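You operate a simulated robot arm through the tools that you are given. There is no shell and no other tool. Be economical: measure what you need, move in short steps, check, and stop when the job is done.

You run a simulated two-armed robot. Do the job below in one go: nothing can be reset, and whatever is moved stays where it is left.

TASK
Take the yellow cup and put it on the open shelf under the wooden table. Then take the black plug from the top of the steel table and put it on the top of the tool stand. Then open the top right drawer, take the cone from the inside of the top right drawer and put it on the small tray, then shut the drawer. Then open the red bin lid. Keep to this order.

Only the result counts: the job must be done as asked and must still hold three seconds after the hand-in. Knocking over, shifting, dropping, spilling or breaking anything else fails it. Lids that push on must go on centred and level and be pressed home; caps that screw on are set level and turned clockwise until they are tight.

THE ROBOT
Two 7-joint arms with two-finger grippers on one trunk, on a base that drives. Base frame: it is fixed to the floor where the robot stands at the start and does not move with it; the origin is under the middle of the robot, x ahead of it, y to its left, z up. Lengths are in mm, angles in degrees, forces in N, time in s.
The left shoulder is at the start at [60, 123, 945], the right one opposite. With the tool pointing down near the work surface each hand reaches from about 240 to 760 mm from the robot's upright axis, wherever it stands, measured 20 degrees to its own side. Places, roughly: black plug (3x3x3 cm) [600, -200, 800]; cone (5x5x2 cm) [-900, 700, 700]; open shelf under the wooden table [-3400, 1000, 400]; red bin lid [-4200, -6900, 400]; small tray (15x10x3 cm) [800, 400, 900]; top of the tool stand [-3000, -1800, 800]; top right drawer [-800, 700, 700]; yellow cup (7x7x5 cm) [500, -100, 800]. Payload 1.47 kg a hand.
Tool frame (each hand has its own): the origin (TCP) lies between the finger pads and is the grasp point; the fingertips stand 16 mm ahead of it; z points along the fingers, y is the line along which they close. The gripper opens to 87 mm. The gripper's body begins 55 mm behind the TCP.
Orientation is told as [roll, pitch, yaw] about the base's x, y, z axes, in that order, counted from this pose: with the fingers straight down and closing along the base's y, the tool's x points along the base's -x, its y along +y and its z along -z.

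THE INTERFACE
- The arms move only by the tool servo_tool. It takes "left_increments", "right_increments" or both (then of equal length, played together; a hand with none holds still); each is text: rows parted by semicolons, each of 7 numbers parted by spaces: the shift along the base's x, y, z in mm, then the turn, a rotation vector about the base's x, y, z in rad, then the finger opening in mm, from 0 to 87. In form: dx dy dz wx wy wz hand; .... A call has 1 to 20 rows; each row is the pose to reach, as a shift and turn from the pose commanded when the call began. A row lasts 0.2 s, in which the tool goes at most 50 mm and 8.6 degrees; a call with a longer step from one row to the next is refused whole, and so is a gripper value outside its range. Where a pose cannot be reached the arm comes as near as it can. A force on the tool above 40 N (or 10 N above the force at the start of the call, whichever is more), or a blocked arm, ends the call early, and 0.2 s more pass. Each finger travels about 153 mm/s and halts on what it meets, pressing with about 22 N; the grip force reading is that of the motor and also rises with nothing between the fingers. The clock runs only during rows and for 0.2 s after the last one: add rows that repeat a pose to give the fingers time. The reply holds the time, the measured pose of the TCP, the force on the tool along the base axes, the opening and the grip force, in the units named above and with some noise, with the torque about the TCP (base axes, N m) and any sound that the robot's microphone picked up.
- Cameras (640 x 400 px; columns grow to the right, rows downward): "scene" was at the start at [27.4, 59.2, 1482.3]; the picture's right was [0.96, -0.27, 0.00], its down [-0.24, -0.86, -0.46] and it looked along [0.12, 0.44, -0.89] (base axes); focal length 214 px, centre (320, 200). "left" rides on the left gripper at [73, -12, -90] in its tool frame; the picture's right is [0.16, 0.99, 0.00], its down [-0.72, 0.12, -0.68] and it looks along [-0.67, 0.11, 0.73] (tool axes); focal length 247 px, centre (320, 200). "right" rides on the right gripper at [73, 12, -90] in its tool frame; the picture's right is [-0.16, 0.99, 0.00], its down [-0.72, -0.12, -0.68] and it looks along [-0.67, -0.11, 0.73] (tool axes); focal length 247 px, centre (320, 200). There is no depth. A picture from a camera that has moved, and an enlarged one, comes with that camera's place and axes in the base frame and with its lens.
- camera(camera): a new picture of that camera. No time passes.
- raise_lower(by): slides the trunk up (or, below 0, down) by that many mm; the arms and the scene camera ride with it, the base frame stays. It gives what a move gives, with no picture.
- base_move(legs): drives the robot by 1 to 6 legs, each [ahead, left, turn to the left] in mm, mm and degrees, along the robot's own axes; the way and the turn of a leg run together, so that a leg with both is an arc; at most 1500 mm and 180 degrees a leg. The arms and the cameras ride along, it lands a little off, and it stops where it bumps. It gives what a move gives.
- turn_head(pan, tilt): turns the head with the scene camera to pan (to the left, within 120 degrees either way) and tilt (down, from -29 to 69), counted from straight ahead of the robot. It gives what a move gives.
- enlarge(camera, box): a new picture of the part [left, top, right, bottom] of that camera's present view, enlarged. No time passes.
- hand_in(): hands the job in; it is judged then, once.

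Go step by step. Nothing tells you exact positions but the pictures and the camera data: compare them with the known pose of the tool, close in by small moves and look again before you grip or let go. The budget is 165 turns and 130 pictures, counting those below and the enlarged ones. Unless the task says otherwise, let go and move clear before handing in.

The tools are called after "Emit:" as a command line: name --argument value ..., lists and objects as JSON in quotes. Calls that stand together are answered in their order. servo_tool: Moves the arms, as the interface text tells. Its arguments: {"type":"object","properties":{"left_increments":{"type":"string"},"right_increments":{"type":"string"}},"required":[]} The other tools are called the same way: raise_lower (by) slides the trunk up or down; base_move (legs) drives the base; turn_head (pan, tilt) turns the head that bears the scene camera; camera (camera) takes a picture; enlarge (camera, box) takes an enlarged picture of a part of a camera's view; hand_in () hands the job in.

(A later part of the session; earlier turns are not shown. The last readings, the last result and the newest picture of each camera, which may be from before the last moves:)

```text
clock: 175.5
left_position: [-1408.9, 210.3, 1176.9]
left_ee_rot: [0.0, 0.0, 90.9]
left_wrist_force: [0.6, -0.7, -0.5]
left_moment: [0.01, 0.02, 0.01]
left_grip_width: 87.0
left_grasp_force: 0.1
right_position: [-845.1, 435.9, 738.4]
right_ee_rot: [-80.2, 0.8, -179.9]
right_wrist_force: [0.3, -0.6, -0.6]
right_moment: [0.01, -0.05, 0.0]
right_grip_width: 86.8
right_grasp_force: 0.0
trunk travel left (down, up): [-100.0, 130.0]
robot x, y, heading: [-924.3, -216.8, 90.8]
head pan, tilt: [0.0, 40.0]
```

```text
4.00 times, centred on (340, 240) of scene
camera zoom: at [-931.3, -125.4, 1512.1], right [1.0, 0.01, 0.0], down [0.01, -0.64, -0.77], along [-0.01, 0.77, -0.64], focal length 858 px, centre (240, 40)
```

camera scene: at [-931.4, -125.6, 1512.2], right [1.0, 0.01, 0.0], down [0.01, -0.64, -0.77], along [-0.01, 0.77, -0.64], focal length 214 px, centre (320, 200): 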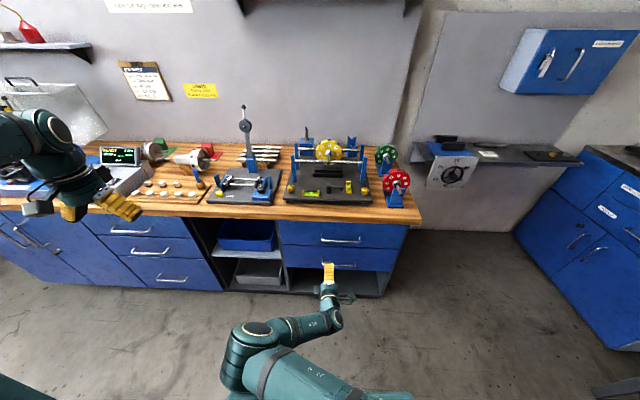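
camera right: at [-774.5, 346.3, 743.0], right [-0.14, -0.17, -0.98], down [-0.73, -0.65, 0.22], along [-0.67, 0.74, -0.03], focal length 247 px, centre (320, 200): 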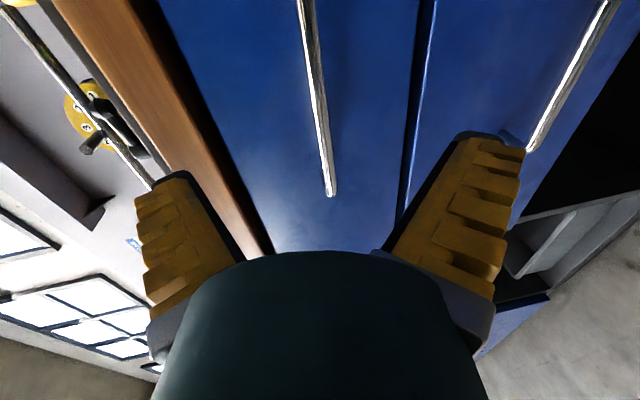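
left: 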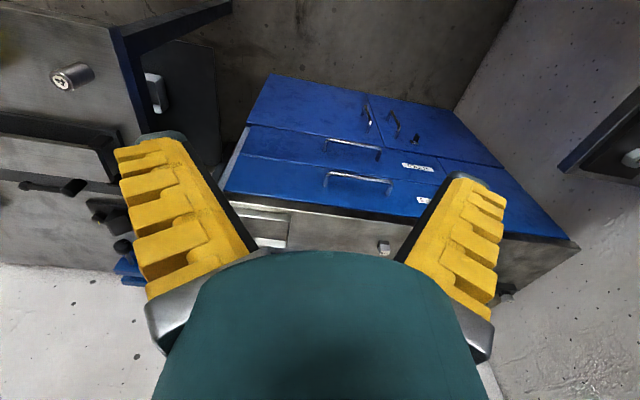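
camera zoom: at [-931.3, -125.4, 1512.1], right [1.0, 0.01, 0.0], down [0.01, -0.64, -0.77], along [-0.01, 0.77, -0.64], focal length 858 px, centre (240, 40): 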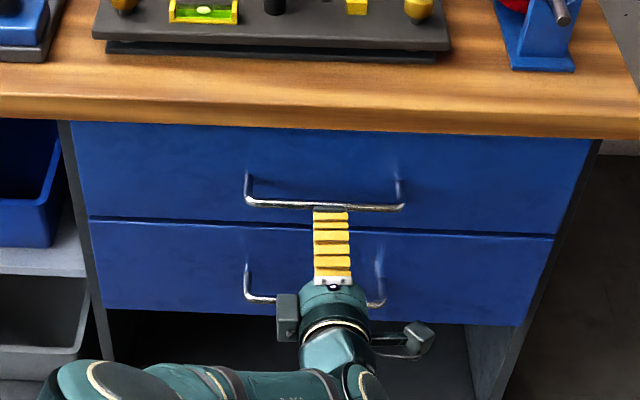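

Emit:
servo_tool --right_increments "0 25 -4 0 0 0 87; 0 50 -8 0 0 0 87; 0 70 -12 0 0 0 87; 0 81 -13 0 0 0 87; 0 81 -13 0 0 0 87"

Emit:
camera --camera "right"

```text
clock: 176.7
left_position: [-1410.8, 209.9, 1177.0]
left_ee_rot: [0.0, 0.0, 90.9]
left_wrist_force: [0.2, 0.5, 0.0]
left_moment: [-0.01, -0.02, 0.03]
left_grip_width: 86.9
left_grasp_force: 0.0
right_position: [-848.8, 519.1, 724.8]
right_ee_rot: [-80.2, 0.8, -180.0]
right_wrist_force: [0.0, 0.7, 0.3]
right_moment: [0.03, -0.02, -0.02]
right_grip_width: 86.9
right_grasp_force: 0.0
trunk travel left (down, up): [-100.0, 130.0]
robot x, y, heading: [-932.4, -222.9, 91.1]
head pan, tilt: [0.0, 40.0]
```

```text
68 pictures are left
camera right: at [-777.2, 429.2, 730.2], right [-0.14, -0.17, -0.98], down [-0.73, -0.65, 0.22], along [-0.67, 0.74, -0.03], focal length 247 px, centre (320, 200)
```

right: 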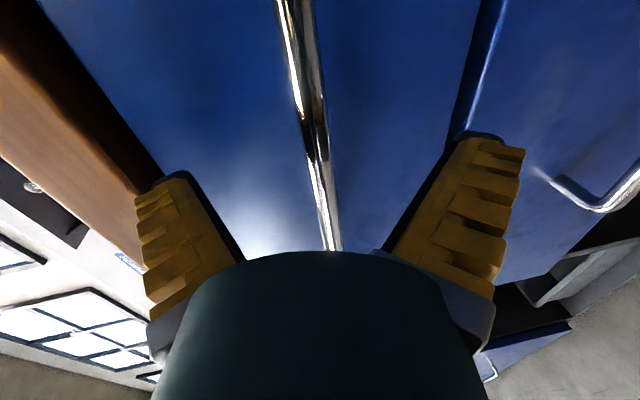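

The bar is between the fingers. I close and pull a little with the arm.

Emit:
servo_tool --right_increments "0 0 0 0 0 0 60; 0 0 0 0 0 0 30; 0 0 0 0 0 0 0; 0 0 0 0 0 0 0; 0 0 0 0 0 0 0; 0 -10 0 0 0 0 0; 0 -25 0 0 0 0 0; 0 -45 0 0 0 0 0; 0 -60 0 0 0 0 0; 0 -60 0 0 0 0 0"

Emit:
enlarge --camera "scene" --box '[260, 190, 420, 290]'

```text
clock: 178.9
left_position: [-1410.2, 212.8, 1175.7]
left_ee_rot: [0.0, 0.0, 90.8]
left_wrist_force: [0.1, 0.0, -0.2]
left_moment: [-0.02, 0.02, 0.04]
left_grip_width: 86.8
left_grasp_force: 0.1
right_position: [-846.9, 457.1, 723.0]
right_ee_rot: [-79.8, 0.9, 179.9]
right_wrist_force: [-2.9, 1.9, -22.0]
right_moment: [0.2, -0.01, -0.04]
right_grip_width: 0.9
right_grasp_force: 30.3
trunk travel left (down, up): [-100.0, 130.0]
robot x, y, heading: [-931.7, -217.4, 90.8]
head pan, tilt: [0.0, 40.0]
```

```text
4.00 times, centred on (340, 240) of scene
camera zoom: at [-931.4, -123.2, 1511.8], right [1.0, 0.01, 0.0], down [0.01, -0.64, -0.76], along [-0.01, 0.76, -0.64], focal length 858 px, centre (240, 40)
```

zoom: 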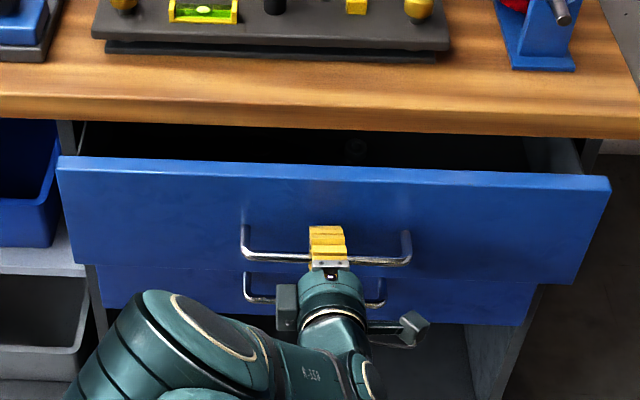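

Emit:
camera --camera "right"

```text
66 pictures are left
camera right: at [-774.3, 367.0, 728.8], right [-0.14, -0.17, -0.97], down [-0.73, -0.65, 0.22], along [-0.67, 0.74, -0.03], focal length 247 px, centre (320, 200)
```

right: 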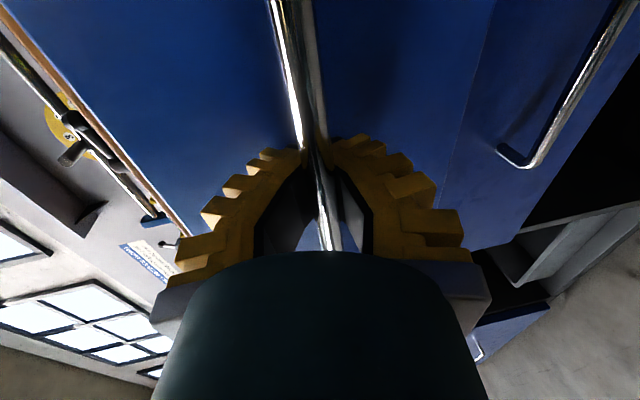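

Emit:
servo_tool --right_increments "0 -15 -2 0 0 0 0; 0 -35 -3 0 0 0 0; 0 -55 -3 0 0 0 0; 0 -75 -3 0 0 0 0; 0 -75 -3 0 0 0 0"

Emit:
camera --camera "scene"

```text
clock: 180.1
left_position: [-1410.4, 208.1, 1175.5]
left_ee_rot: [0.0, 0.0, 90.9]
left_wrist_force: [-0.6, 0.5, -0.6]
left_moment: [-0.03, -0.01, 0.0]
left_grip_width: 86.9
left_grasp_force: 0.2
right_position: [-849.8, 381.9, 721.5]
right_ee_rot: [-80.3, 0.7, -179.9]
right_wrist_force: [-0.4, 0.9, -0.1]
right_moment: [-0.01, 0.03, 0.03]
right_grip_width: 6.0
right_grasp_force: 28.7
trunk travel left (down, up): [-100.0, 130.0]
robot x, y, heading: [-930.6, -219.1, 90.8]
head pan, tilt: [0.0, 40.0]
```

```text
65 pictures are left
camera scene: at [-931.4, -125.6, 1512.2], right [1.0, 0.01, 0.0], down [0.01, -0.64, -0.77], along [-0.01, 0.77, -0.64], focal length 214 px, centre (320, 200)
```

scene: 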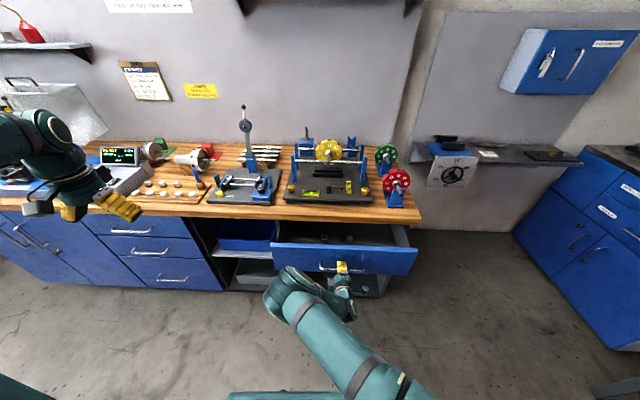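

Emit:
base_move --legs '[[-90, 0, 0]]'

Emit:
enlarge --camera "scene" --box '[250, 170, 450, 295]'

```text
clock: 181.2
left_position: [-1409.0, 119.8, 1177.0]
left_ee_rot: [0.0, -0.2, 90.8]
left_wrist_force: [-0.4, 1.0, 0.9]
left_moment: [0.1, 0.01, -0.02]
left_grip_width: 87.1
left_grasp_force: 0.1
right_position: [-848.2, 291.5, 721.3]
right_ee_rot: [-80.3, 0.9, -180.0]
right_wrist_force: [-0.3, 0.5, 0.4]
right_moment: [-0.05, 0.01, 0.0]
right_grip_width: 0.0
right_grasp_force: 28.2
trunk travel left (down, up): [-100.0, 130.0]
robot x, y, heading: [-929.0, -310.8, 90.7]
head pan, tilt: [0.0, 40.0]
```

```text
3.20 times, centred on (350, 232) of scene
camera zoom: at [-929.9, -216.7, 1512.2], right [1.0, 0.01, 0.0], down [0.01, -0.64, -0.77], along [-0.01, 0.77, -0.64], focal length 686 px, centre (224, 96)
```

zoom: 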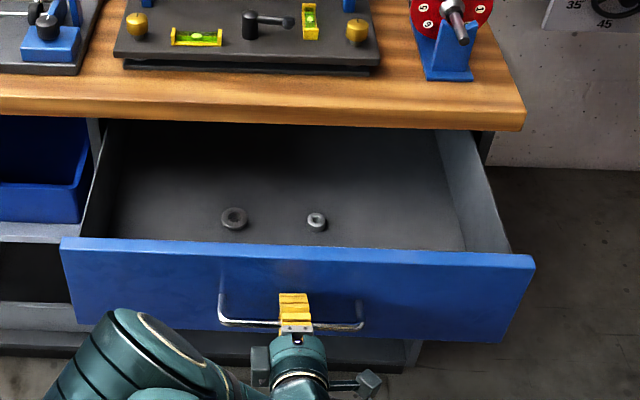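

Emit:
base_move --legs '[[-70, 0, 0]]'

Emit:
enlarge --camera "scene" --box '[250, 170, 450, 295]'

```text
clock: 182.2
left_position: [-1409.5, 47.8, 1177.0]
left_ee_rot: [-0.1, -0.1, 90.7]
left_wrist_force: [0.5, -0.1, 0.3]
left_moment: [0.05, 0.0, -0.02]
left_grip_width: 87.0
left_grasp_force: 0.1
right_position: [-847.7, 219.2, 721.3]
right_ee_rot: [-80.2, 0.8, -180.0]
right_wrist_force: [-0.6, 0.4, 0.1]
right_moment: [0.04, 0.0, -0.01]
right_grip_width: 0.1
right_grasp_force: 28.6
trunk travel left (down, up): [-100.0, 130.0]
robot x, y, heading: [-929.6, -378.7, 90.8]
head pan, tilt: [0.0, 40.0]
```

```text
3.20 times, centred on (350, 232) of scene
camera zoom: at [-928.9, -288.8, 1512.2], right [1.0, 0.01, 0.0], down [0.01, -0.64, -0.77], along [-0.01, 0.77, -0.64], focal length 686 px, centre (224, 96)
```

zoom: 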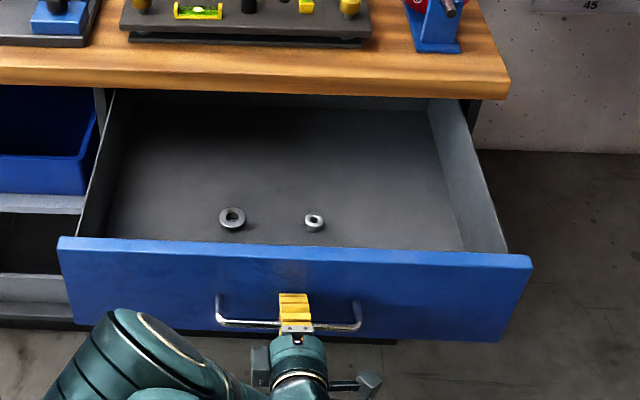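

Drawer is open about 300 mm. I release the handle, back off and return the hand to vertical above.

Emit:
servo_tool --right_increments "0 0 0 0 0 0 40; 0 0 0 0 0 0 87; 0 0 0 0 0 0 87; 0 -20 3 0 0 0 87; 0 -50 8 0 0 0 87; 0 -80 20 0 0 0 87; 0 -90 50 -0.1 0 0 87; 0 -90 80 -0.2 0 0 87; 0 -90 110 -0.34 0 0 87; 0 -90 140 -0.48 0 0 87; 0 -90 170 -0.62 0 0 87; 0 -90 200 -0.76 0 0 87; 0 -90 230 -0.9 0 0 87; 0 -90 230 -1.04 0 0 87; 0 -90 230 -1.18 0 0 87; 0 -90 230 -1.3 0 0 87; 0 -90 230 -1.4 0 0 87; 0 -90 230 -1.4 0 0 87"

Emit:
servo_tool --right_increments "0 0 0 0 0 -0.14 87; 0 0 0 0 0 -0.28 87; 0 0 0 0 0 -0.42 87; 0 0 0 0 0 -0.56 87; 0 0 0 0 0 -0.7 87; 0 0 0 0 0 -0.84 87; 0 0 0 0 0 -0.98 87; 0 0 0 0 0 -1.12 87; 0 0 0 0 0 -1.26 87; 0 0 0 0 0 -1.4 87; 0 0 0 0 0 -1.5 87; 0 0 0 0 0 -1.57 87"

Emit:
camera --camera "scene"

```text
clock: 186.0
left_position: [-1407.9, 46.7, 1175.3]
left_ee_rot: [0.0, 0.1, 90.9]
left_wrist_force: [0.1, -0.1, -0.4]
left_moment: [0.0, 0.01, -0.01]
left_grip_width: 86.7
left_grasp_force: 0.1
right_position: [-848.0, 130.6, 951.6]
right_ee_rot: [0.1, 0.2, -179.1]
right_wrist_force: [0.8, -0.4, 0.4]
right_moment: [0.03, -0.04, 0.02]
right_grip_width: 87.1
right_grasp_force: 0.0
trunk travel left (down, up): [-100.0, 130.0]
robot x, y, heading: [-929.6, -380.7, 90.8]
head pan, tilt: [0.0, 40.0]
```

```text
clock: 188.6
left_position: [-1408.4, 49.0, 1175.9]
left_ee_rot: [0.0, 0.0, 90.9]
left_wrist_force: [0.8, 0.1, -0.3]
left_moment: [-0.01, -0.03, 0.0]
left_grip_width: 86.9
left_grasp_force: 0.2
right_position: [-847.7, 131.2, 950.2]
right_ee_rot: [0.0, 0.1, 90.7]
right_wrist_force: [0.1, -0.1, -1.1]
right_moment: [-0.01, -0.02, 0.03]
right_grip_width: 87.0
right_grasp_force: 0.1
trunk travel left (down, up): [-100.0, 130.0]
robot x, y, heading: [-927.9, -382.3, 90.8]
head pan, tilt: [0.0, 40.0]
```

```text
62 pictures are left
camera scene: at [-929.0, -287.5, 1512.1], right [1.0, 0.01, 0.0], down [0.01, -0.64, -0.77], along [-0.01, 0.77, -0.64], focal length 214 px, centre (320, 200)
```

scene: 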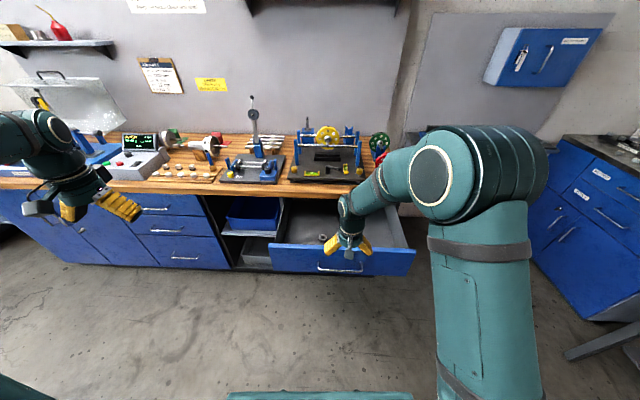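

Emit:
base_move --legs '[[230, 70, 0]]'

Emit:
camera --camera "right"

```text
clock: 190.4
left_position: [-1481.5, 283.4, 1175.3]
left_ee_rot: [0.0, -0.1, 90.6]
left_wrist_force: [0.3, -0.3, -0.5]
left_moment: [-0.01, -0.04, -0.04]
left_grip_width: 86.9
left_grasp_force: 0.1
right_position: [-920.7, 362.4, 949.9]
right_ee_rot: [0.2, 0.2, 90.7]
right_wrist_force: [-0.2, 0.3, -0.5]
right_moment: [-0.04, -0.03, 0.0]
right_grip_width: 87.3
right_grasp_force: 0.0
trunk travel left (down, up): [-100.0, 130.0]
robot x, y, heading: [-1005.9, -150.2, 90.6]
head pan, tilt: [0.0, 40.0]
```

```text
61 pictures are left
camera right: at [-932.5, 289.6, 1039.4], right [-0.99, 0.15, 0.0], down [0.11, 0.73, 0.68], along [0.1, 0.67, -0.74], focal length 247 px, centre (320, 200)
```

right: 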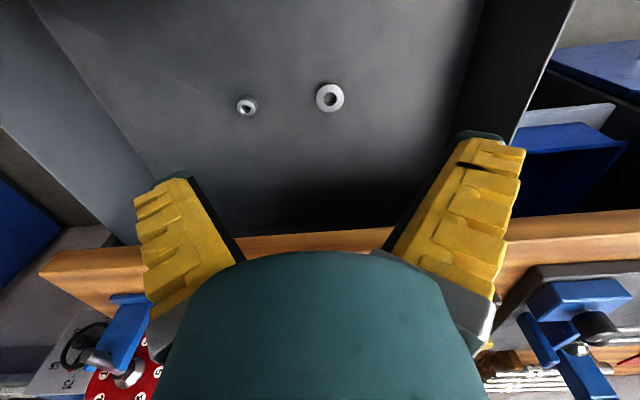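

Emit:
enlarge --camera "right" --box '[220, 60, 380, 160]'

```text
4.00 times, centred on (300, 110) of right
camera zoom: at [-932.5, 289.6, 1039.4], right [-0.99, 0.15, 0.0], down [0.11, 0.73, 0.68], along [0.1, 0.67, -0.74], focal length 988 px, centre (400, 560)
```

zoom: 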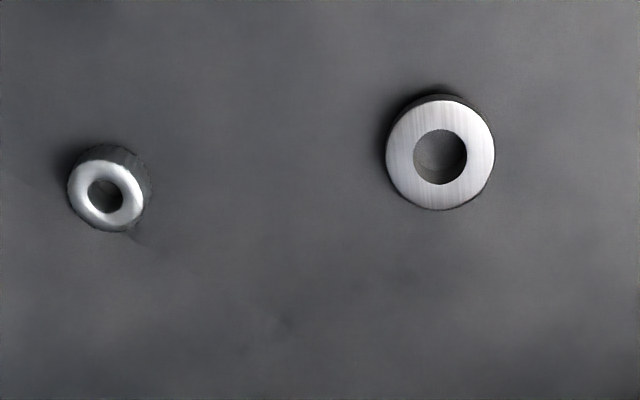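

Two rings lie in the drawer. The position given ([-900…]) and the 5 cm size fit the larger right-hand one in this view; I go closer to see both.

Emit:
servo_tool --right_increments "10 20 -40 0 0 0 87; 30 40 -80 0 0 0 87; 40 50 -125 0 0 0 87; 40 50 -125 0 0 0 87"

Emit:
camera --camera "right"

```text
clock: 191.4
left_position: [-1481.4, 281.5, 1176.9]
left_ee_rot: [0.0, 0.0, 90.6]
left_wrist_force: [-0.1, -0.1, 0.5]
left_moment: [-0.02, 0.0, 0.01]
left_grip_width: 86.9
left_grasp_force: 0.1
right_position: [-878.6, 412.4, 822.8]
right_ee_rot: [0.1, 0.1, 90.7]
right_wrist_force: [0.0, -0.7, 0.2]
right_moment: [0.02, 0.01, -0.01]
right_grip_width: 87.0
right_grasp_force: 0.1
trunk travel left (down, up): [-100.0, 130.0]
robot x, y, heading: [-1005.0, -147.2, 90.6]
head pan, tilt: [0.0, 40.0]
```

```text
59 pictures are left
camera right: at [-891.5, 339.6, 912.6], right [-0.99, 0.15, 0.0], down [0.11, 0.73, 0.68], along [0.1, 0.67, -0.73], focal length 247 px, centre (320, 200)
```

right: 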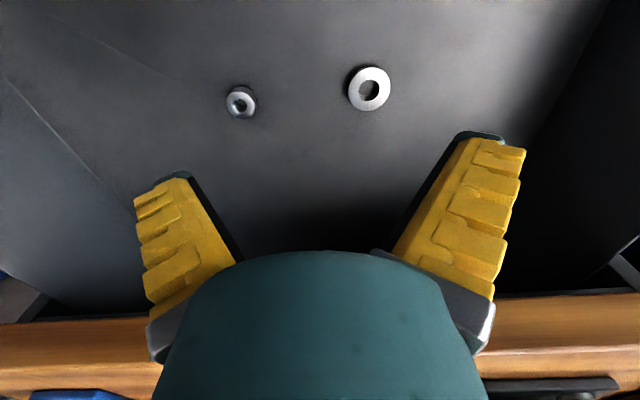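

Emit:
enlarge --camera "right" --box '[210, 45, 410, 145]'

```text
3.20 times, centred on (310, 95) of right
camera zoom: at [-891.5, 339.6, 912.6], right [-0.99, 0.15, 0.0], down [0.11, 0.73, 0.68], along [0.1, 0.67, -0.73], focal length 790 px, centre (352, 536)
```

zoom: 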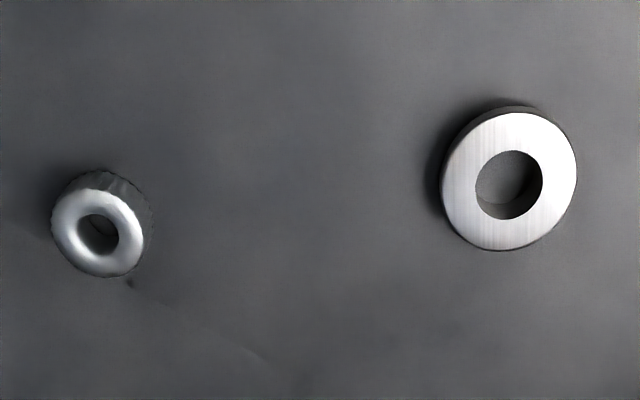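

The left one is a knurled nut; the right one is the plain conical ring, about 42 mm, at [-927,429], top z≈660. I move over it and look again.

Emit:
servo_tool --right_increments "-25 10 -40 0 0 0 75; -48 17 -80 0 0 0 75; -48 17 -110 0 0 0 75; -48 17 -110 0 0 0 75"

Emit:
camera --camera "right"

```text
clock: 192.4
left_position: [-1480.9, 281.5, 1175.8]
left_ee_rot: [0.0, 0.0, 90.6]
left_wrist_force: [-0.2, 1.6, 0.1]
left_moment: [-0.02, 0.02, 0.02]
left_grip_width: 87.1
left_grasp_force: 0.0
right_position: [-930.1, 429.5, 715.2]
right_ee_rot: [0.2, 0.1, 90.7]
right_wrist_force: [0.7, 0.9, -0.2]
right_moment: [-0.02, 0.02, -0.01]
right_grip_width: 77.8
right_grasp_force: 2.0
trunk travel left (down, up): [-100.0, 130.0]
robot x, y, heading: [-1001.4, -148.1, 90.7]
head pan, tilt: [0.0, 40.0]
```

```text
57 pictures are left
camera right: at [-941.8, 355.9, 804.9], right [-0.99, 0.15, 0.0], down [0.11, 0.73, 0.68], along [0.1, 0.67, -0.73], focal length 247 px, centre (320, 200)
```

right: 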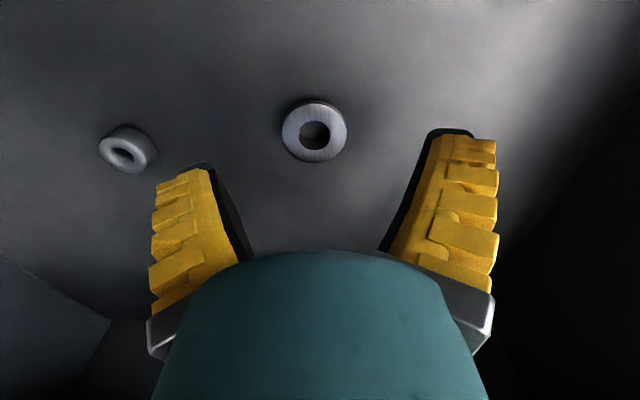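

Emit:
servo_tool --right_increments "2 0 -25 0 0 0 75; 2 0 -45 0 0 0 75; 2 0 -53 0 0 0 75; 2 0 -53 0 0 0 75"

Emit:
camera --camera "right"

```text
clock: 193.4
left_position: [-1480.1, 281.9, 1176.3]
left_ee_rot: [0.0, 0.1, 90.6]
left_wrist_force: [-0.2, -0.2, -0.1]
left_moment: [0.01, 0.02, 0.0]
left_grip_width: 86.8
left_grasp_force: 0.0
right_position: [-926.2, 428.7, 661.2]
right_ee_rot: [0.1, 0.1, 90.8]
right_wrist_force: [-0.2, 0.4, -0.1]
right_moment: [0.01, -0.02, -0.04]
right_grip_width: 77.4
right_grasp_force: 2.1
trunk travel left (down, up): [-100.0, 130.0]
robot x, y, heading: [-1007.0, -149.9, 90.8]
head pan, tilt: [0.0, 40.0]
```

```text
56 pictures are left
camera right: at [-937.5, 356.4, 750.8], right [-0.99, 0.15, 0.0], down [0.11, 0.73, 0.68], along [0.1, 0.67, -0.73], focal length 247 px, centre (320, 200)
```

right: 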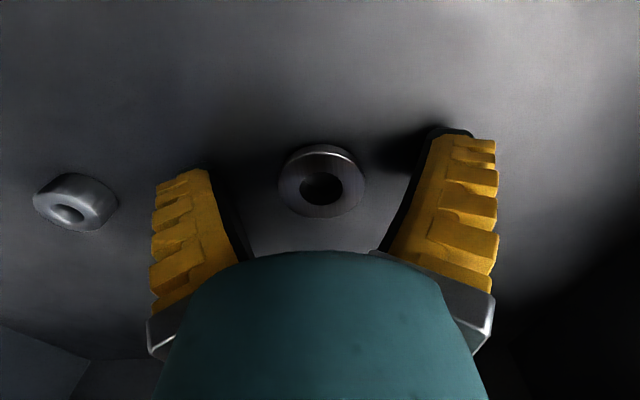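

Emit:
servo_tool --right_increments "0 0 -2 0 0 0 60; 0 0 -2 0 0 0 45; 0 0 -2 0 0 0 20; 0 0 -2 0 0 0 0; 0 0 -2 0 0 0 0; 0 0 -2 0 0 0 0"

Emit:
camera --camera "right"

```text
clock: 194.5
left_position: [-1480.4, 281.8, 1177.4]
left_ee_rot: [0.0, 0.0, 90.5]
left_wrist_force: [-0.7, 0.5, -0.5]
left_moment: [0.01, 0.01, -0.01]
left_grip_width: 87.1
left_grasp_force: 0.1
right_position: [-927.3, 433.9, 664.1]
right_ee_rot: [0.2, -0.6, 90.6]
right_wrist_force: [2.0, 0.2, 18.7]
right_moment: [-0.09, -0.24, -0.09]
right_grip_width: 32.8
right_grasp_force: 21.6
trunk travel left (down, up): [-100.0, 130.0]
robot x, y, heading: [-1003.5, -151.0, 90.7]
head pan, tilt: [0.0, 40.0]
stopped in row 5 (right hand): the force on the tool passed its limit at 41 N (the readings are from after the stop); the commanded pose is now the measured one
```

```text
55 pictures are left
camera right: at [-937.8, 359.6, 752.3], right [-0.99, 0.15, 0.0], down [0.11, 0.72, 0.69], along [0.1, 0.68, -0.73], focal length 247 px, centre (320, 200)
```

right: 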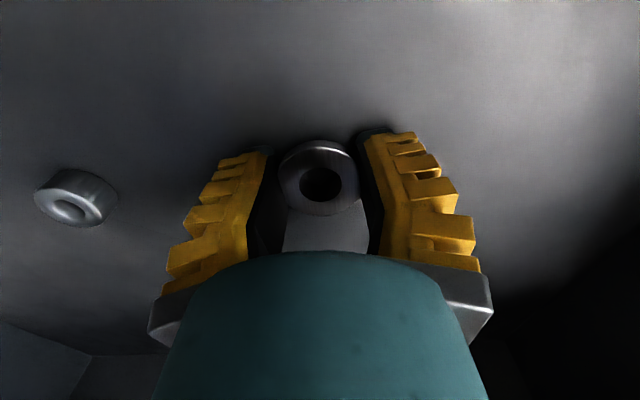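

Emit:
servo_tool --right_increments "0 0 5 0 0 0 0; 0 0 15 0 0 0 0; 0 0 40 0 0 0 0; 0 0 80 0 0 0 0; 0 0 80 0 0 0 0"

Emit:
camera --camera "right"

```text
clock: 195.7
left_position: [-1481.5, 281.8, 1177.6]
left_ee_rot: [0.0, 0.1, 90.6]
left_wrist_force: [0.4, 0.2, 0.0]
left_moment: [0.0, -0.02, -0.02]
left_grip_width: 87.1
left_grasp_force: 0.0
right_position: [-926.5, 433.3, 742.0]
right_ee_rot: [0.1, -0.3, 90.7]
right_wrist_force: [-0.5, 0.0, -1.4]
right_moment: [-0.04, 0.02, -0.01]
right_grip_width: 33.2
right_grasp_force: 22.1
trunk travel left (down, up): [-100.0, 130.0]
robot x, y, heading: [-1003.2, -147.7, 90.8]
head pan, tilt: [0.0, 40.0]
```

```text
54 pictures are left
camera right: at [-938.0, 359.6, 830.9], right [-0.99, 0.15, 0.0], down [0.11, 0.72, 0.68], along [0.1, 0.68, -0.73], focal length 247 px, centre (320, 200)
```

right: 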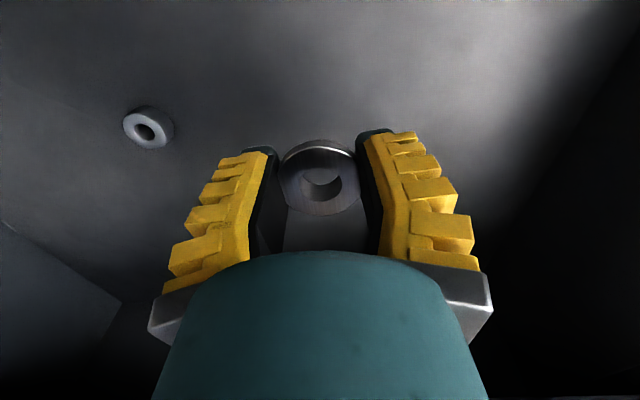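

The cone is held. I lift it, back out, and drive to the blue cabinet where the tray stands.

Emit:
servo_tool --right_increments "0 0 45 0 0 0 0; 0 -10 90 0 0 0 0; 0 -20 135 0 0 0 0; 0 -30 180 0 0 0 0; 0 -40 220 0 0 0 0; 0 -40 220 0 0 0 0"

Emit:
raise_lower --by 100

Emit:
base_move --legs '[[-280, 0, 0], [0, 0, -90.7], [900, 750, 0]]'

Emit:
turn_head --pan 0 --tilt 45

Emit:
camera --camera "scene"

Emit:
camera --camera "right"

```text
clock: 197.1
left_position: [-1481.9, 282.4, 1176.8]
left_ee_rot: [0.0, 0.0, 90.7]
left_wrist_force: [0.8, 0.2, 0.5]
left_moment: [-0.03, 0.02, 0.03]
left_grip_width: 86.8
left_grasp_force: 0.0
right_position: [-925.9, 393.9, 960.1]
right_ee_rot: [0.2, -0.2, 90.8]
right_wrist_force: [0.1, -0.5, -1.2]
right_moment: [-0.01, 0.01, -0.02]
right_grip_width: 33.3
right_grasp_force: 22.1
trunk travel left (down, up): [-100.0, 130.0]
robot x, y, heading: [-1002.1, -149.9, 90.7]
head pan, tilt: [0.0, 40.0]
```

```text
clock: 198.4
left_position: [-1480.7, 281.1, 1275.4]
left_ee_rot: [0.0, 0.0, 90.6]
left_wrist_force: [0.2, -0.8, 0.4]
left_moment: [-0.01, 0.0, 0.02]
left_grip_width: 86.9
left_grasp_force: 0.1
right_position: [-924.9, 394.3, 1059.7]
right_ee_rot: [0.1, -0.3, 90.7]
right_wrist_force: [0.7, 0.2, -0.4]
right_moment: [-0.02, -0.03, -0.01]
right_grip_width: 32.9
right_grasp_force: 21.7
trunk travel left (down, up): [-200.0, 30.0]
robot x, y, heading: [-1003.7, -152.0, 90.6]
head pan, tilt: [0.0, 40.0]
```

```text
clock: 210.8
left_position: [304.8, 832.3, 1275.7]
left_ee_rot: [0.0, 0.0, 2.4]
left_wrist_force: [0.3, 0.3, 0.9]
left_moment: [0.03, 0.02, -0.01]
left_grip_width: 87.1
left_grasp_force: 0.1
right_position: [433.7, 282.5, 1060.5]
right_ee_rot: [0.1, -0.2, 2.3]
right_wrist_force: [-0.3, 0.7, -1.0]
right_moment: [0.0, 0.0, -0.01]
right_grip_width: 32.5
right_grasp_force: 21.7
trunk travel left (down, up): [-200.0, 30.0]
robot x, y, heading: [-112.1, 341.9, 2.2]
head pan, tilt: [0.0, 40.0]
```

```text
clock: 211.4
left_position: [304.2, 833.5, 1275.8]
left_ee_rot: [-0.1, 0.0, 2.4]
left_wrist_force: [-0.7, 0.2, -1.1]
left_moment: [-0.01, 0.0, -0.02]
left_grip_width: 87.0
left_grasp_force: 0.1
right_position: [433.4, 280.1, 1060.2]
right_ee_rot: [0.2, -0.2, 2.4]
right_wrist_force: [0.4, 1.0, -1.4]
right_moment: [-0.01, -0.01, 0.01]
right_grip_width: 32.6
right_grasp_force: 22.1
trunk travel left (down, up): [-200.0, 30.0]
robot x, y, heading: [-113.5, 340.7, 2.5]
head pan, tilt: [0.0, 45.0]
```

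```text
53 pictures are left
camera scene: at [-20.0, 344.0, 1604.9], right [0.04, -1.0, 0.0], down [-0.71, -0.03, -0.71], along [0.71, 0.03, -0.71], focal length 214 px, centre (320, 200)
```

scene: 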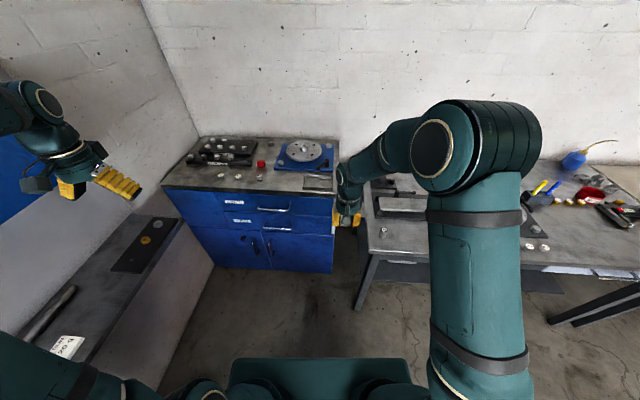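

```text
52 pictures are left
camera right: at [358.4, 289.6, 1149.4], right [0.12, 0.99, 0.0], down [0.73, -0.09, 0.68], along [0.68, -0.08, -0.73], focal length 247 px, centre (320, 200)
```

right: 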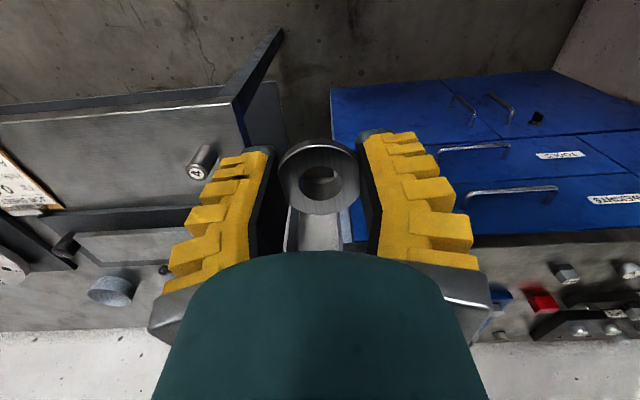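

Emit:
enlarge --camera "scene" --box '[180, 120, 360, 250]'

```text
3.08 times, centred on (270, 185) of scene
camera zoom: at [-20.0, 344.0, 1604.9], right [0.04, -1.0, 0.0], down [-0.71, -0.03, -0.71], along [0.71, 0.03, -0.71], focal length 660 px, centre (474, 246)
```

zoom: 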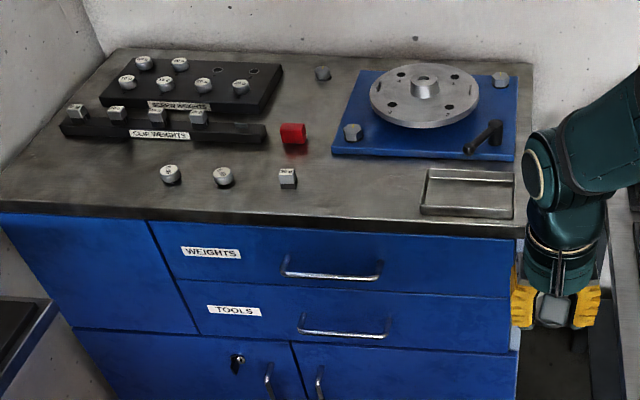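

The tray's centre is at about [818,387], rim z≈900. I position the base so the right hand comes near it.

Emit:
base_move --legs '[[325, 86, -2.4]]'

Emit:
camera --camera "right"

```text
clock: 213.7
left_position: [648.3, 909.7, 1276.5]
left_ee_rot: [0.0, 0.1, 0.2]
left_wrist_force: [0.1, 0.7, 0.1]
left_moment: [-0.02, 0.06, 0.0]
left_grip_width: 86.7
left_grasp_force: 0.2
right_position: [756.4, 354.2, 1060.4]
right_ee_rot: [0.1, -0.3, 0.3]
right_wrist_force: [-0.2, -0.4, -0.9]
right_moment: [-0.01, 0.04, 0.01]
right_grip_width: 32.2
right_grasp_force: 21.9
trunk travel left (down, up): [-200.0, 30.0]
robot x, y, heading: [212.3, 434.1, 0.3]
head pan, tilt: [0.0, 45.0]
```

```text
50 pictures are left
camera right: at [682.0, 363.9, 1149.2], right [0.15, 0.99, 0.0], down [0.72, -0.11, 0.68], along [0.67, -0.1, -0.73], focal length 247 px, centre (320, 200)
```

right: 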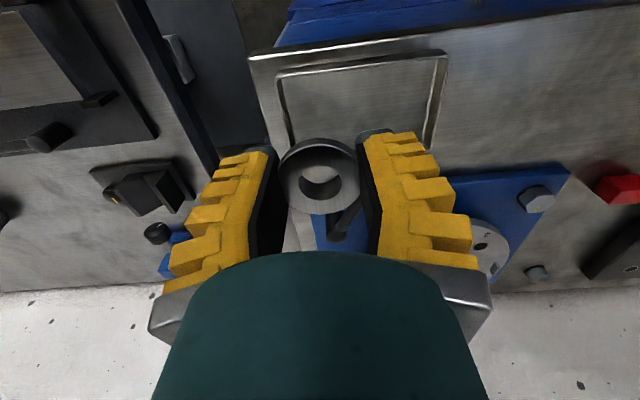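

Emit:
servo_tool --right_increments "25 17 -30 0 0 0 0; 49 34 -60 0 0 0 0; 49 34 -95 0 0 0 0; 49 34 -95 0 0 0 0"

Emit:
camera --camera "right"

Emit:
enlarge --camera "scene" --box '[220, 180, 400, 300]'

```text
clock: 214.7
left_position: [647.9, 909.7, 1276.0]
left_ee_rot: [0.0, 0.0, 0.2]
left_wrist_force: [0.4, 0.0, 0.4]
left_moment: [0.01, 0.0, -0.02]
left_grip_width: 87.2
left_grasp_force: 0.0
right_position: [805.1, 387.2, 965.9]
right_ee_rot: [0.3, -0.3, 0.3]
right_wrist_force: [-0.3, -0.3, -0.7]
right_moment: [0.0, -0.03, 0.02]
right_grip_width: 32.3
right_grasp_force: 21.8
trunk travel left (down, up): [-200.0, 30.0]
robot x, y, heading: [212.8, 431.8, -0.2]
head pan, tilt: [0.0, 45.0]
```

```text
49 pictures are left
camera right: at [731.0, 397.3, 1055.9], right [0.15, 0.99, 0.0], down [0.72, -0.11, 0.68], along [0.68, -0.1, -0.73], focal length 247 px, centre (320, 200)
```

right: 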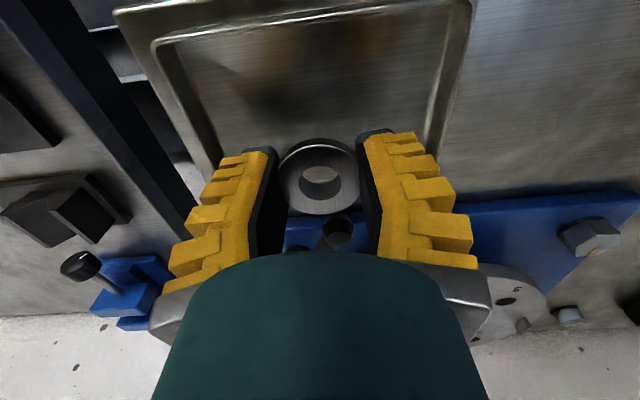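

```text
3.33 times, centred on (310, 240) of scene
camera zoom: at [305.2, 432.8, 1604.9], right [0.0, -1.0, 0.0], down [-0.71, 0.0, -0.71], along [0.71, 0.0, -0.71], focal length 715 px, centre (353, 67)
```

zoom: 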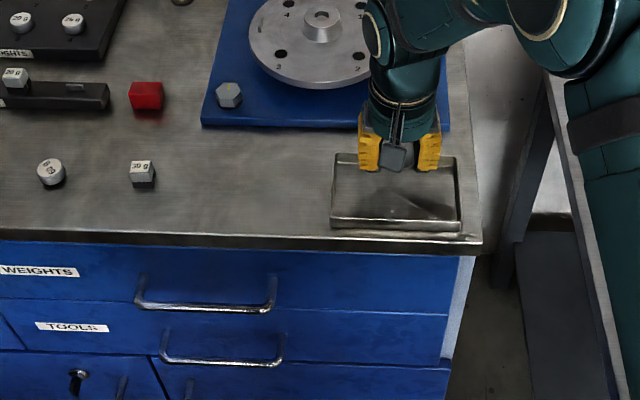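

Emit:
servo_tool --right_increments "0 -3 -20 0 0 0 0; 0 -3 -40 0 0 0 0; 0 -3 -48 0 0 0 0; 0 -3 -48 0 0 0 0"

Emit:
camera --camera "right"

```text
clock: 215.7
left_position: [646.7, 908.6, 1276.1]
left_ee_rot: [0.0, -0.2, 0.3]
left_wrist_force: [0.7, -0.5, 1.2]
left_moment: [-0.01, 0.0, 0.02]
left_grip_width: 87.0
left_grasp_force: 0.0
right_position: [805.9, 383.9, 920.2]
right_ee_rot: [0.2, -0.7, 0.3]
right_wrist_force: [1.0, -0.2, 25.7]
right_moment: [-0.18, 0.16, -0.05]
right_grip_width: 33.2
right_grasp_force: 22.0
trunk travel left (down, up): [-200.0, 30.0]
robot x, y, heading: [215.6, 435.4, 0.0]
head pan, tilt: [0.0, 45.0]
```

```text
47 pictures are left
camera right: at [731.1, 395.2, 1008.8], right [0.15, 0.99, 0.01], down [0.72, -0.12, 0.69], along [0.68, -0.1, -0.73], focal length 247 px, centre (320, 200)
```

right: 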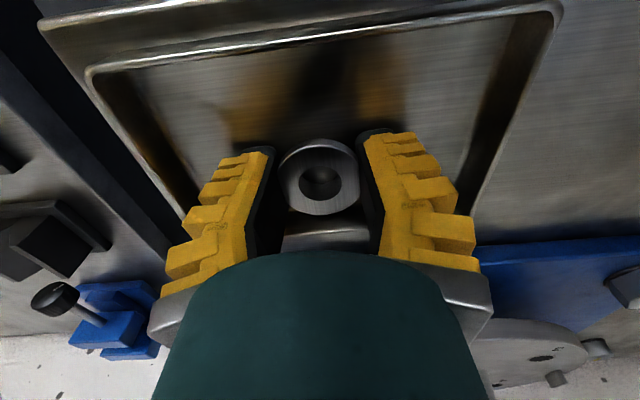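

Contact with the tray floor. I ease off, open and lift straight up.

Emit:
servo_tool --right_increments "0 0 2 0 0 0 0; 0 0 3 0 0 0 30; 0 0 4 0 0 0 45; 0 0 4 0 0 0 60; 0 0 4 0 0 0 60; 0 0 30 0 0 0 60; 0 0 70 0 0 0 60; 0 0 110 0 0 0 60"

Emit:
camera --camera "right"

```text
clock: 217.5
left_position: [648.0, 909.0, 1276.8]
left_ee_rot: [0.0, -0.1, 0.3]
left_wrist_force: [0.1, -0.5, 0.5]
left_moment: [-0.02, -0.01, -0.01]
left_grip_width: 87.0
left_grasp_force: 0.0
right_position: [806.0, 385.0, 1024.6]
right_ee_rot: [0.2, -0.3, 0.3]
right_wrist_force: [-0.2, 0.7, -0.3]
right_moment: [-0.01, 0.0, 0.03]
right_grip_width: 64.7
right_grasp_force: 3.3
trunk travel left (down, up): [-200.0, 30.0]
robot x, y, heading: [212.5, 433.2, 0.4]
head pan, tilt: [0.0, 45.0]
```

```text
46 pictures are left
camera right: at [731.8, 395.6, 1115.8], right [0.15, 0.99, 0.0], down [0.72, -0.11, 0.68], along [0.68, -0.1, -0.73], focal length 247 px, centre (320, 200)
```

right: 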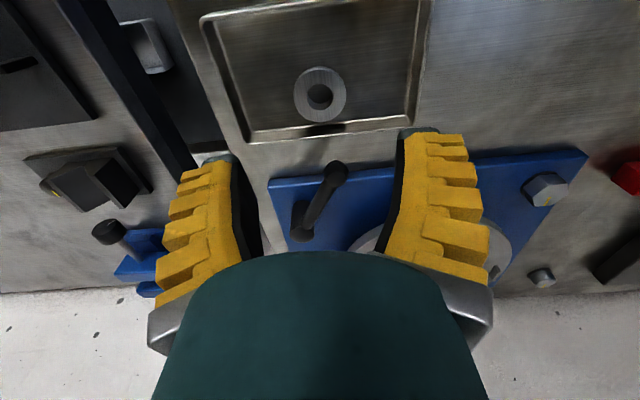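

The cone lies in the tray. I go back to the drawer to shut it, keeping clear of it on the way.

Emit:
base_move --legs '[[-350, -700, 0], [-750, -180, 0], [0, 0, 89.7]]'

Emit:
raise_lower --by -100

Emit:
turn_head --pan 0 --tilt 45

Emit:
camera --camera "scene"

```text
clock: 231.5
left_position: [-1319.7, -13.5, 1276.0]
left_ee_rot: [-0.1, -0.1, 88.1]
left_wrist_force: [-0.6, -0.3, -0.3]
left_moment: [-0.03, -0.04, -0.01]
left_grip_width: 87.1
left_grasp_force: 0.1
right_position: [-789.4, 126.7, 1025.9]
right_ee_rot: [0.1, -0.3, 88.3]
right_wrist_force: [0.1, -0.7, 0.3]
right_moment: [0.0, 0.01, -0.02]
right_grip_width: 64.4
right_grasp_force: 3.5
trunk travel left (down, up): [-200.0, 30.0]
robot x, y, heading: [-863.9, -462.1, 88.0]
head pan, tilt: [0.0, 45.0]
```

```text
clock: 232.8
left_position: [-1320.2, -15.6, 1176.6]
left_ee_rot: [0.0, 0.0, 88.1]
left_wrist_force: [0.0, 0.7, 0.6]
left_moment: [-0.01, -0.03, 0.02]
left_grip_width: 87.2
left_grasp_force: 0.1
right_position: [-789.4, 126.1, 926.4]
right_ee_rot: [0.3, -0.4, 88.3]
right_wrist_force: [-0.8, 0.1, 0.5]
right_moment: [0.0, 0.03, 0.01]
right_grip_width: 64.6
right_grasp_force: 3.1
trunk travel left (down, up): [-100.0, 130.0]
robot x, y, heading: [-861.4, -463.0, 88.4]
head pan, tilt: [0.0, 45.0]
```

```text
clock: 233.4
left_position: [-1319.5, -14.6, 1176.6]
left_ee_rot: [0.0, -0.1, 88.2]
left_wrist_force: [0.4, 0.5, 0.3]
left_moment: [0.0, 0.0, -0.03]
left_grip_width: 86.9
left_grasp_force: 0.1
right_position: [-789.2, 126.6, 925.9]
right_ee_rot: [0.2, -0.2, 88.3]
right_wrist_force: [-0.7, -0.5, 0.3]
right_moment: [-0.02, 0.0, 0.0]
right_grip_width: 64.6
right_grasp_force: 3.5
trunk travel left (down, up): [-100.0, 130.0]
robot x, y, heading: [-862.9, -465.4, 88.2]
head pan, tilt: [0.0, 45.0]
```

```text
45 pictures are left
camera scene: at [-856.4, -375.5, 1504.9], right [1.0, -0.03, 0.0], down [-0.02, -0.71, -0.71], along [0.02, 0.71, -0.71], focal length 214 px, centre (320, 200)
```

scene: 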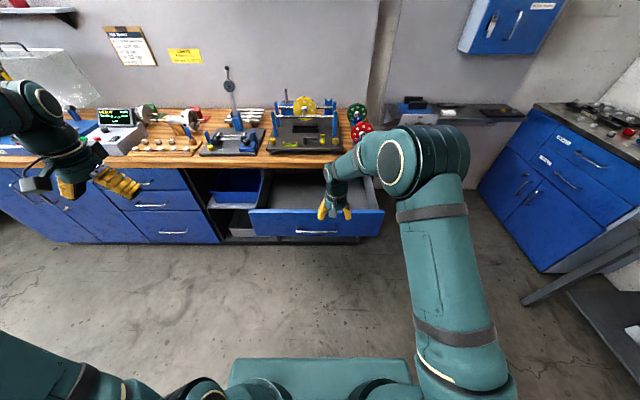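

Emit:
base_move --legs '[[0, 35, 1.8]]'

Emit:
servo_tool --right_increments "0 0 -25 0.13 0 0 30; 0 0 -50 0.26 0 0 0; 0 0 -75 0.39 0 0 0; 0 0 -100 0.52 0 0 0; 0 0 -130 0.65 0 0 0; 0 0 -163 0.785 0 0 0; 0 0 -163 0.785 0 0 0"

Emit:
camera --camera "right"

Emit:
enlarge --camera "scene" --box '[230, 150, 410, 270]'

```text
clock: 234.4
left_position: [-1366.7, -28.7, 1176.8]
left_ee_rot: [0.0, 0.0, 89.9]
left_wrist_force: [-0.8, 0.0, 0.9]
left_moment: [0.0, -0.01, 0.01]
left_grip_width: 87.0
left_grasp_force: 0.0
right_position: [-842.1, 128.2, 925.6]
right_ee_rot: [0.3, -0.3, 90.0]
right_wrist_force: [-0.4, -0.2, 0.1]
right_moment: [-0.01, -0.03, -0.04]
right_grip_width: 64.5
right_grasp_force: 3.8
trunk travel left (down, up): [-100.0, 130.0]
robot x, y, heading: [-895.9, -464.5, 89.9]
head pan, tilt: [0.0, 45.0]
```

```text
clock: 236.0
left_position: [-1365.8, -27.9, 1177.4]
left_ee_rot: [-0.1, 0.1, 89.9]
left_wrist_force: [0.1, 0.3, 0.7]
left_moment: [-0.04, 0.02, -0.01]
left_grip_width: 86.8
left_grasp_force: 0.0
right_position: [-840.4, 129.4, 765.2]
right_ee_rot: [0.2, -45.4, 89.9]
right_wrist_force: [-0.1, 0.5, -1.0]
right_moment: [-0.01, -0.05, 0.02]
right_grip_width: 0.0
right_grasp_force: 22.5
trunk travel left (down, up): [-100.0, 130.0]
robot x, y, heading: [-897.8, -462.6, 90.0]
head pan, tilt: [0.0, 45.0]
```

```text
44 pictures are left
camera right: at [-853.8, 14.4, 775.5], right [-0.99, 0.11, 0.11], down [0.12, 0.03, 0.99], along [0.11, 0.99, -0.04], focal length 247 px, centre (320, 200)
```

right: 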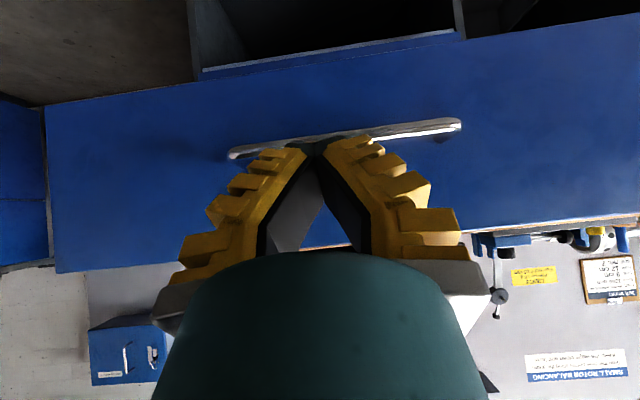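

```text
3.33 times, centred on (320, 210) of scene
camera zoom: at [-893.3, -375.3, 1504.9], right [1.0, 0.0, 0.0], down [0.0, -0.71, -0.71], along [0.0, 0.71, -0.71], focal length 715 px, centre (320, 167)
```

zoom: 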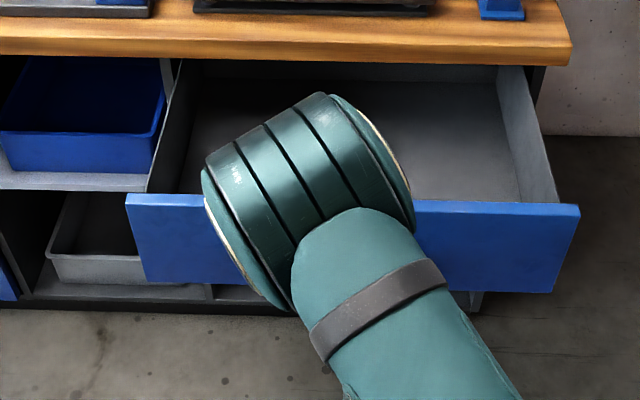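

Emit:
base_move --legs '[[300, 0, 0]]'

Emit:
enlarge --camera "scene" --box '[230, 180, 410, 300]'

Emit:
camera --camera "right"

```text
clock: 238.0
left_position: [-1367.6, 264.7, 1176.2]
left_ee_rot: [0.0, -0.1, 90.2]
left_wrist_force: [-0.4, 0.8, -0.1]
left_moment: [-0.03, -0.02, -0.04]
left_grip_width: 87.0
left_grasp_force: 0.2
right_position: [-843.2, 425.0, 763.5]
right_ee_rot: [0.2, -45.2, 90.1]
right_wrist_force: [-0.5, 1.1, -0.6]
right_moment: [-0.01, -0.01, -0.01]
right_grip_width: 0.0
right_grasp_force: 22.2
trunk travel left (down, up): [-100.0, 130.0]
robot x, y, heading: [-895.1, -165.6, 90.3]
head pan, tilt: [0.0, 45.0]
```

```text
3.33 times, centred on (320, 240) of scene
camera zoom: at [-893.8, -79.5, 1504.8], right [1.0, 0.0, 0.0], down [0.0, -0.71, -0.71], along [0.0, 0.71, -0.71], focal length 715 px, centre (320, 67)
```

zoom: 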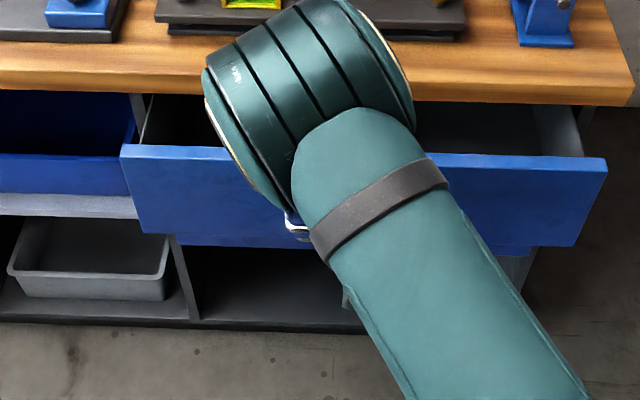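

```text
41 pictures are left
camera right: at [-856.0, 309.6, 775.4], right [-0.99, 0.11, 0.11], down [0.12, 0.03, 0.99], along [0.1, 0.99, -0.04], focal length 247 px, centre (320, 200)
```

right: 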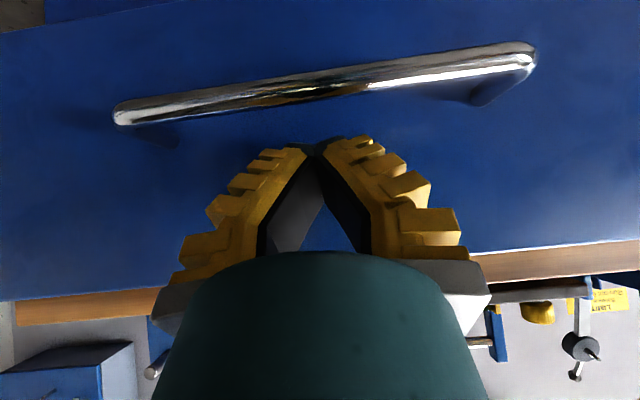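

Emit:
base_move --legs '[[75, 0, 0]]'

Emit:
servo_tool --right_increments "0 8 0 0 0 0 0; 0 16 0 0 0 0 0; 0 24 0 0 0 0 0; 0 32 0 0 0 0 0; 0 40 0 0 0 0 0; 0 48 0 0 0 0 0; 0 56 0 0 0 0 0; 0 64 0 0 0 0 0"

Emit:
enlarge --camera "scene" --box '[230, 180, 410, 300]'

Emit:
camera --camera "right"

```text
clock: 239.1
left_position: [-1367.0, 342.3, 1175.7]
left_ee_rot: [0.0, -0.1, 90.1]
left_wrist_force: [1.2, 0.2, -0.7]
left_moment: [-0.02, -0.01, -0.03]
left_grip_width: 87.1
left_grasp_force: 0.0
right_position: [-843.3, 499.7, 764.2]
right_ee_rot: [0.2, -45.1, 90.0]
right_wrist_force: [0.1, 1.0, -0.3]
right_moment: [-0.01, 0.0, -0.03]
right_grip_width: 0.0
right_grasp_force: 22.6
trunk travel left (down, up): [-100.0, 130.0]
robot x, y, heading: [-896.6, -98.2, 90.2]
head pan, tilt: [0.0, 45.0]
```

```text
clock: 240.5
left_position: [-1368.6, 337.8, 1177.0]
left_ee_rot: [0.0, -0.1, 90.1]
left_wrist_force: [0.6, 0.5, 0.5]
left_moment: [0.01, -0.01, 0.0]
left_grip_width: 87.0
left_grasp_force: 0.0
right_position: [-844.8, 536.9, 762.4]
right_ee_rot: [0.1, -44.3, 90.4]
right_wrist_force: [-0.1, -12.0, 7.5]
right_moment: [0.26, -0.14, -0.25]
right_grip_width: 6.0
right_grasp_force: 26.3
trunk travel left (down, up): [-100.0, 130.0]
robot x, y, heading: [-895.0, -96.4, 90.0]
head pan, tilt: [0.0, 45.0]
stopped in row 7 (right hand): the force on the tool passed its limit at 54 N (the readings are from after the stop); the commanded pose is now the measured one
```

```text
3.33 times, centred on (320, 240) of scene
camera zoom: at [-894.0, -8.7, 1505.2], right [1.0, 0.0, 0.0], down [0.0, -0.71, -0.71], along [0.0, 0.71, -0.71], focal length 715 px, centre (320, 67)
```

zoom: 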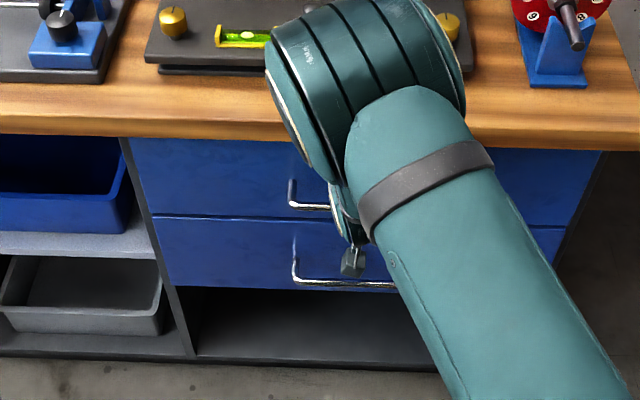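

```text
39 pictures are left
camera right: at [-856.5, 422.9, 774.5], right [-0.99, 0.11, 0.11], down [0.12, 0.04, 0.99], along [0.1, 0.99, -0.06], focal length 247 px, centre (320, 200)
```

right: 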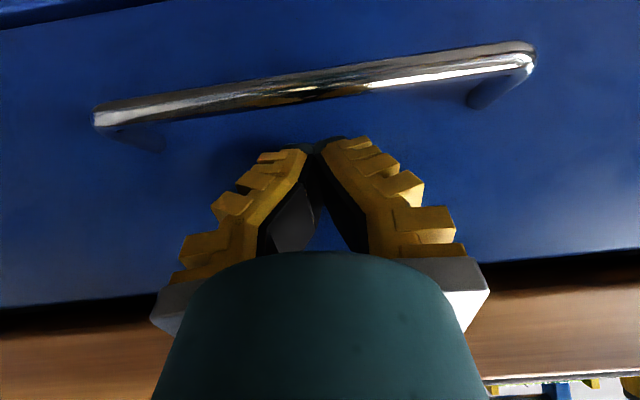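

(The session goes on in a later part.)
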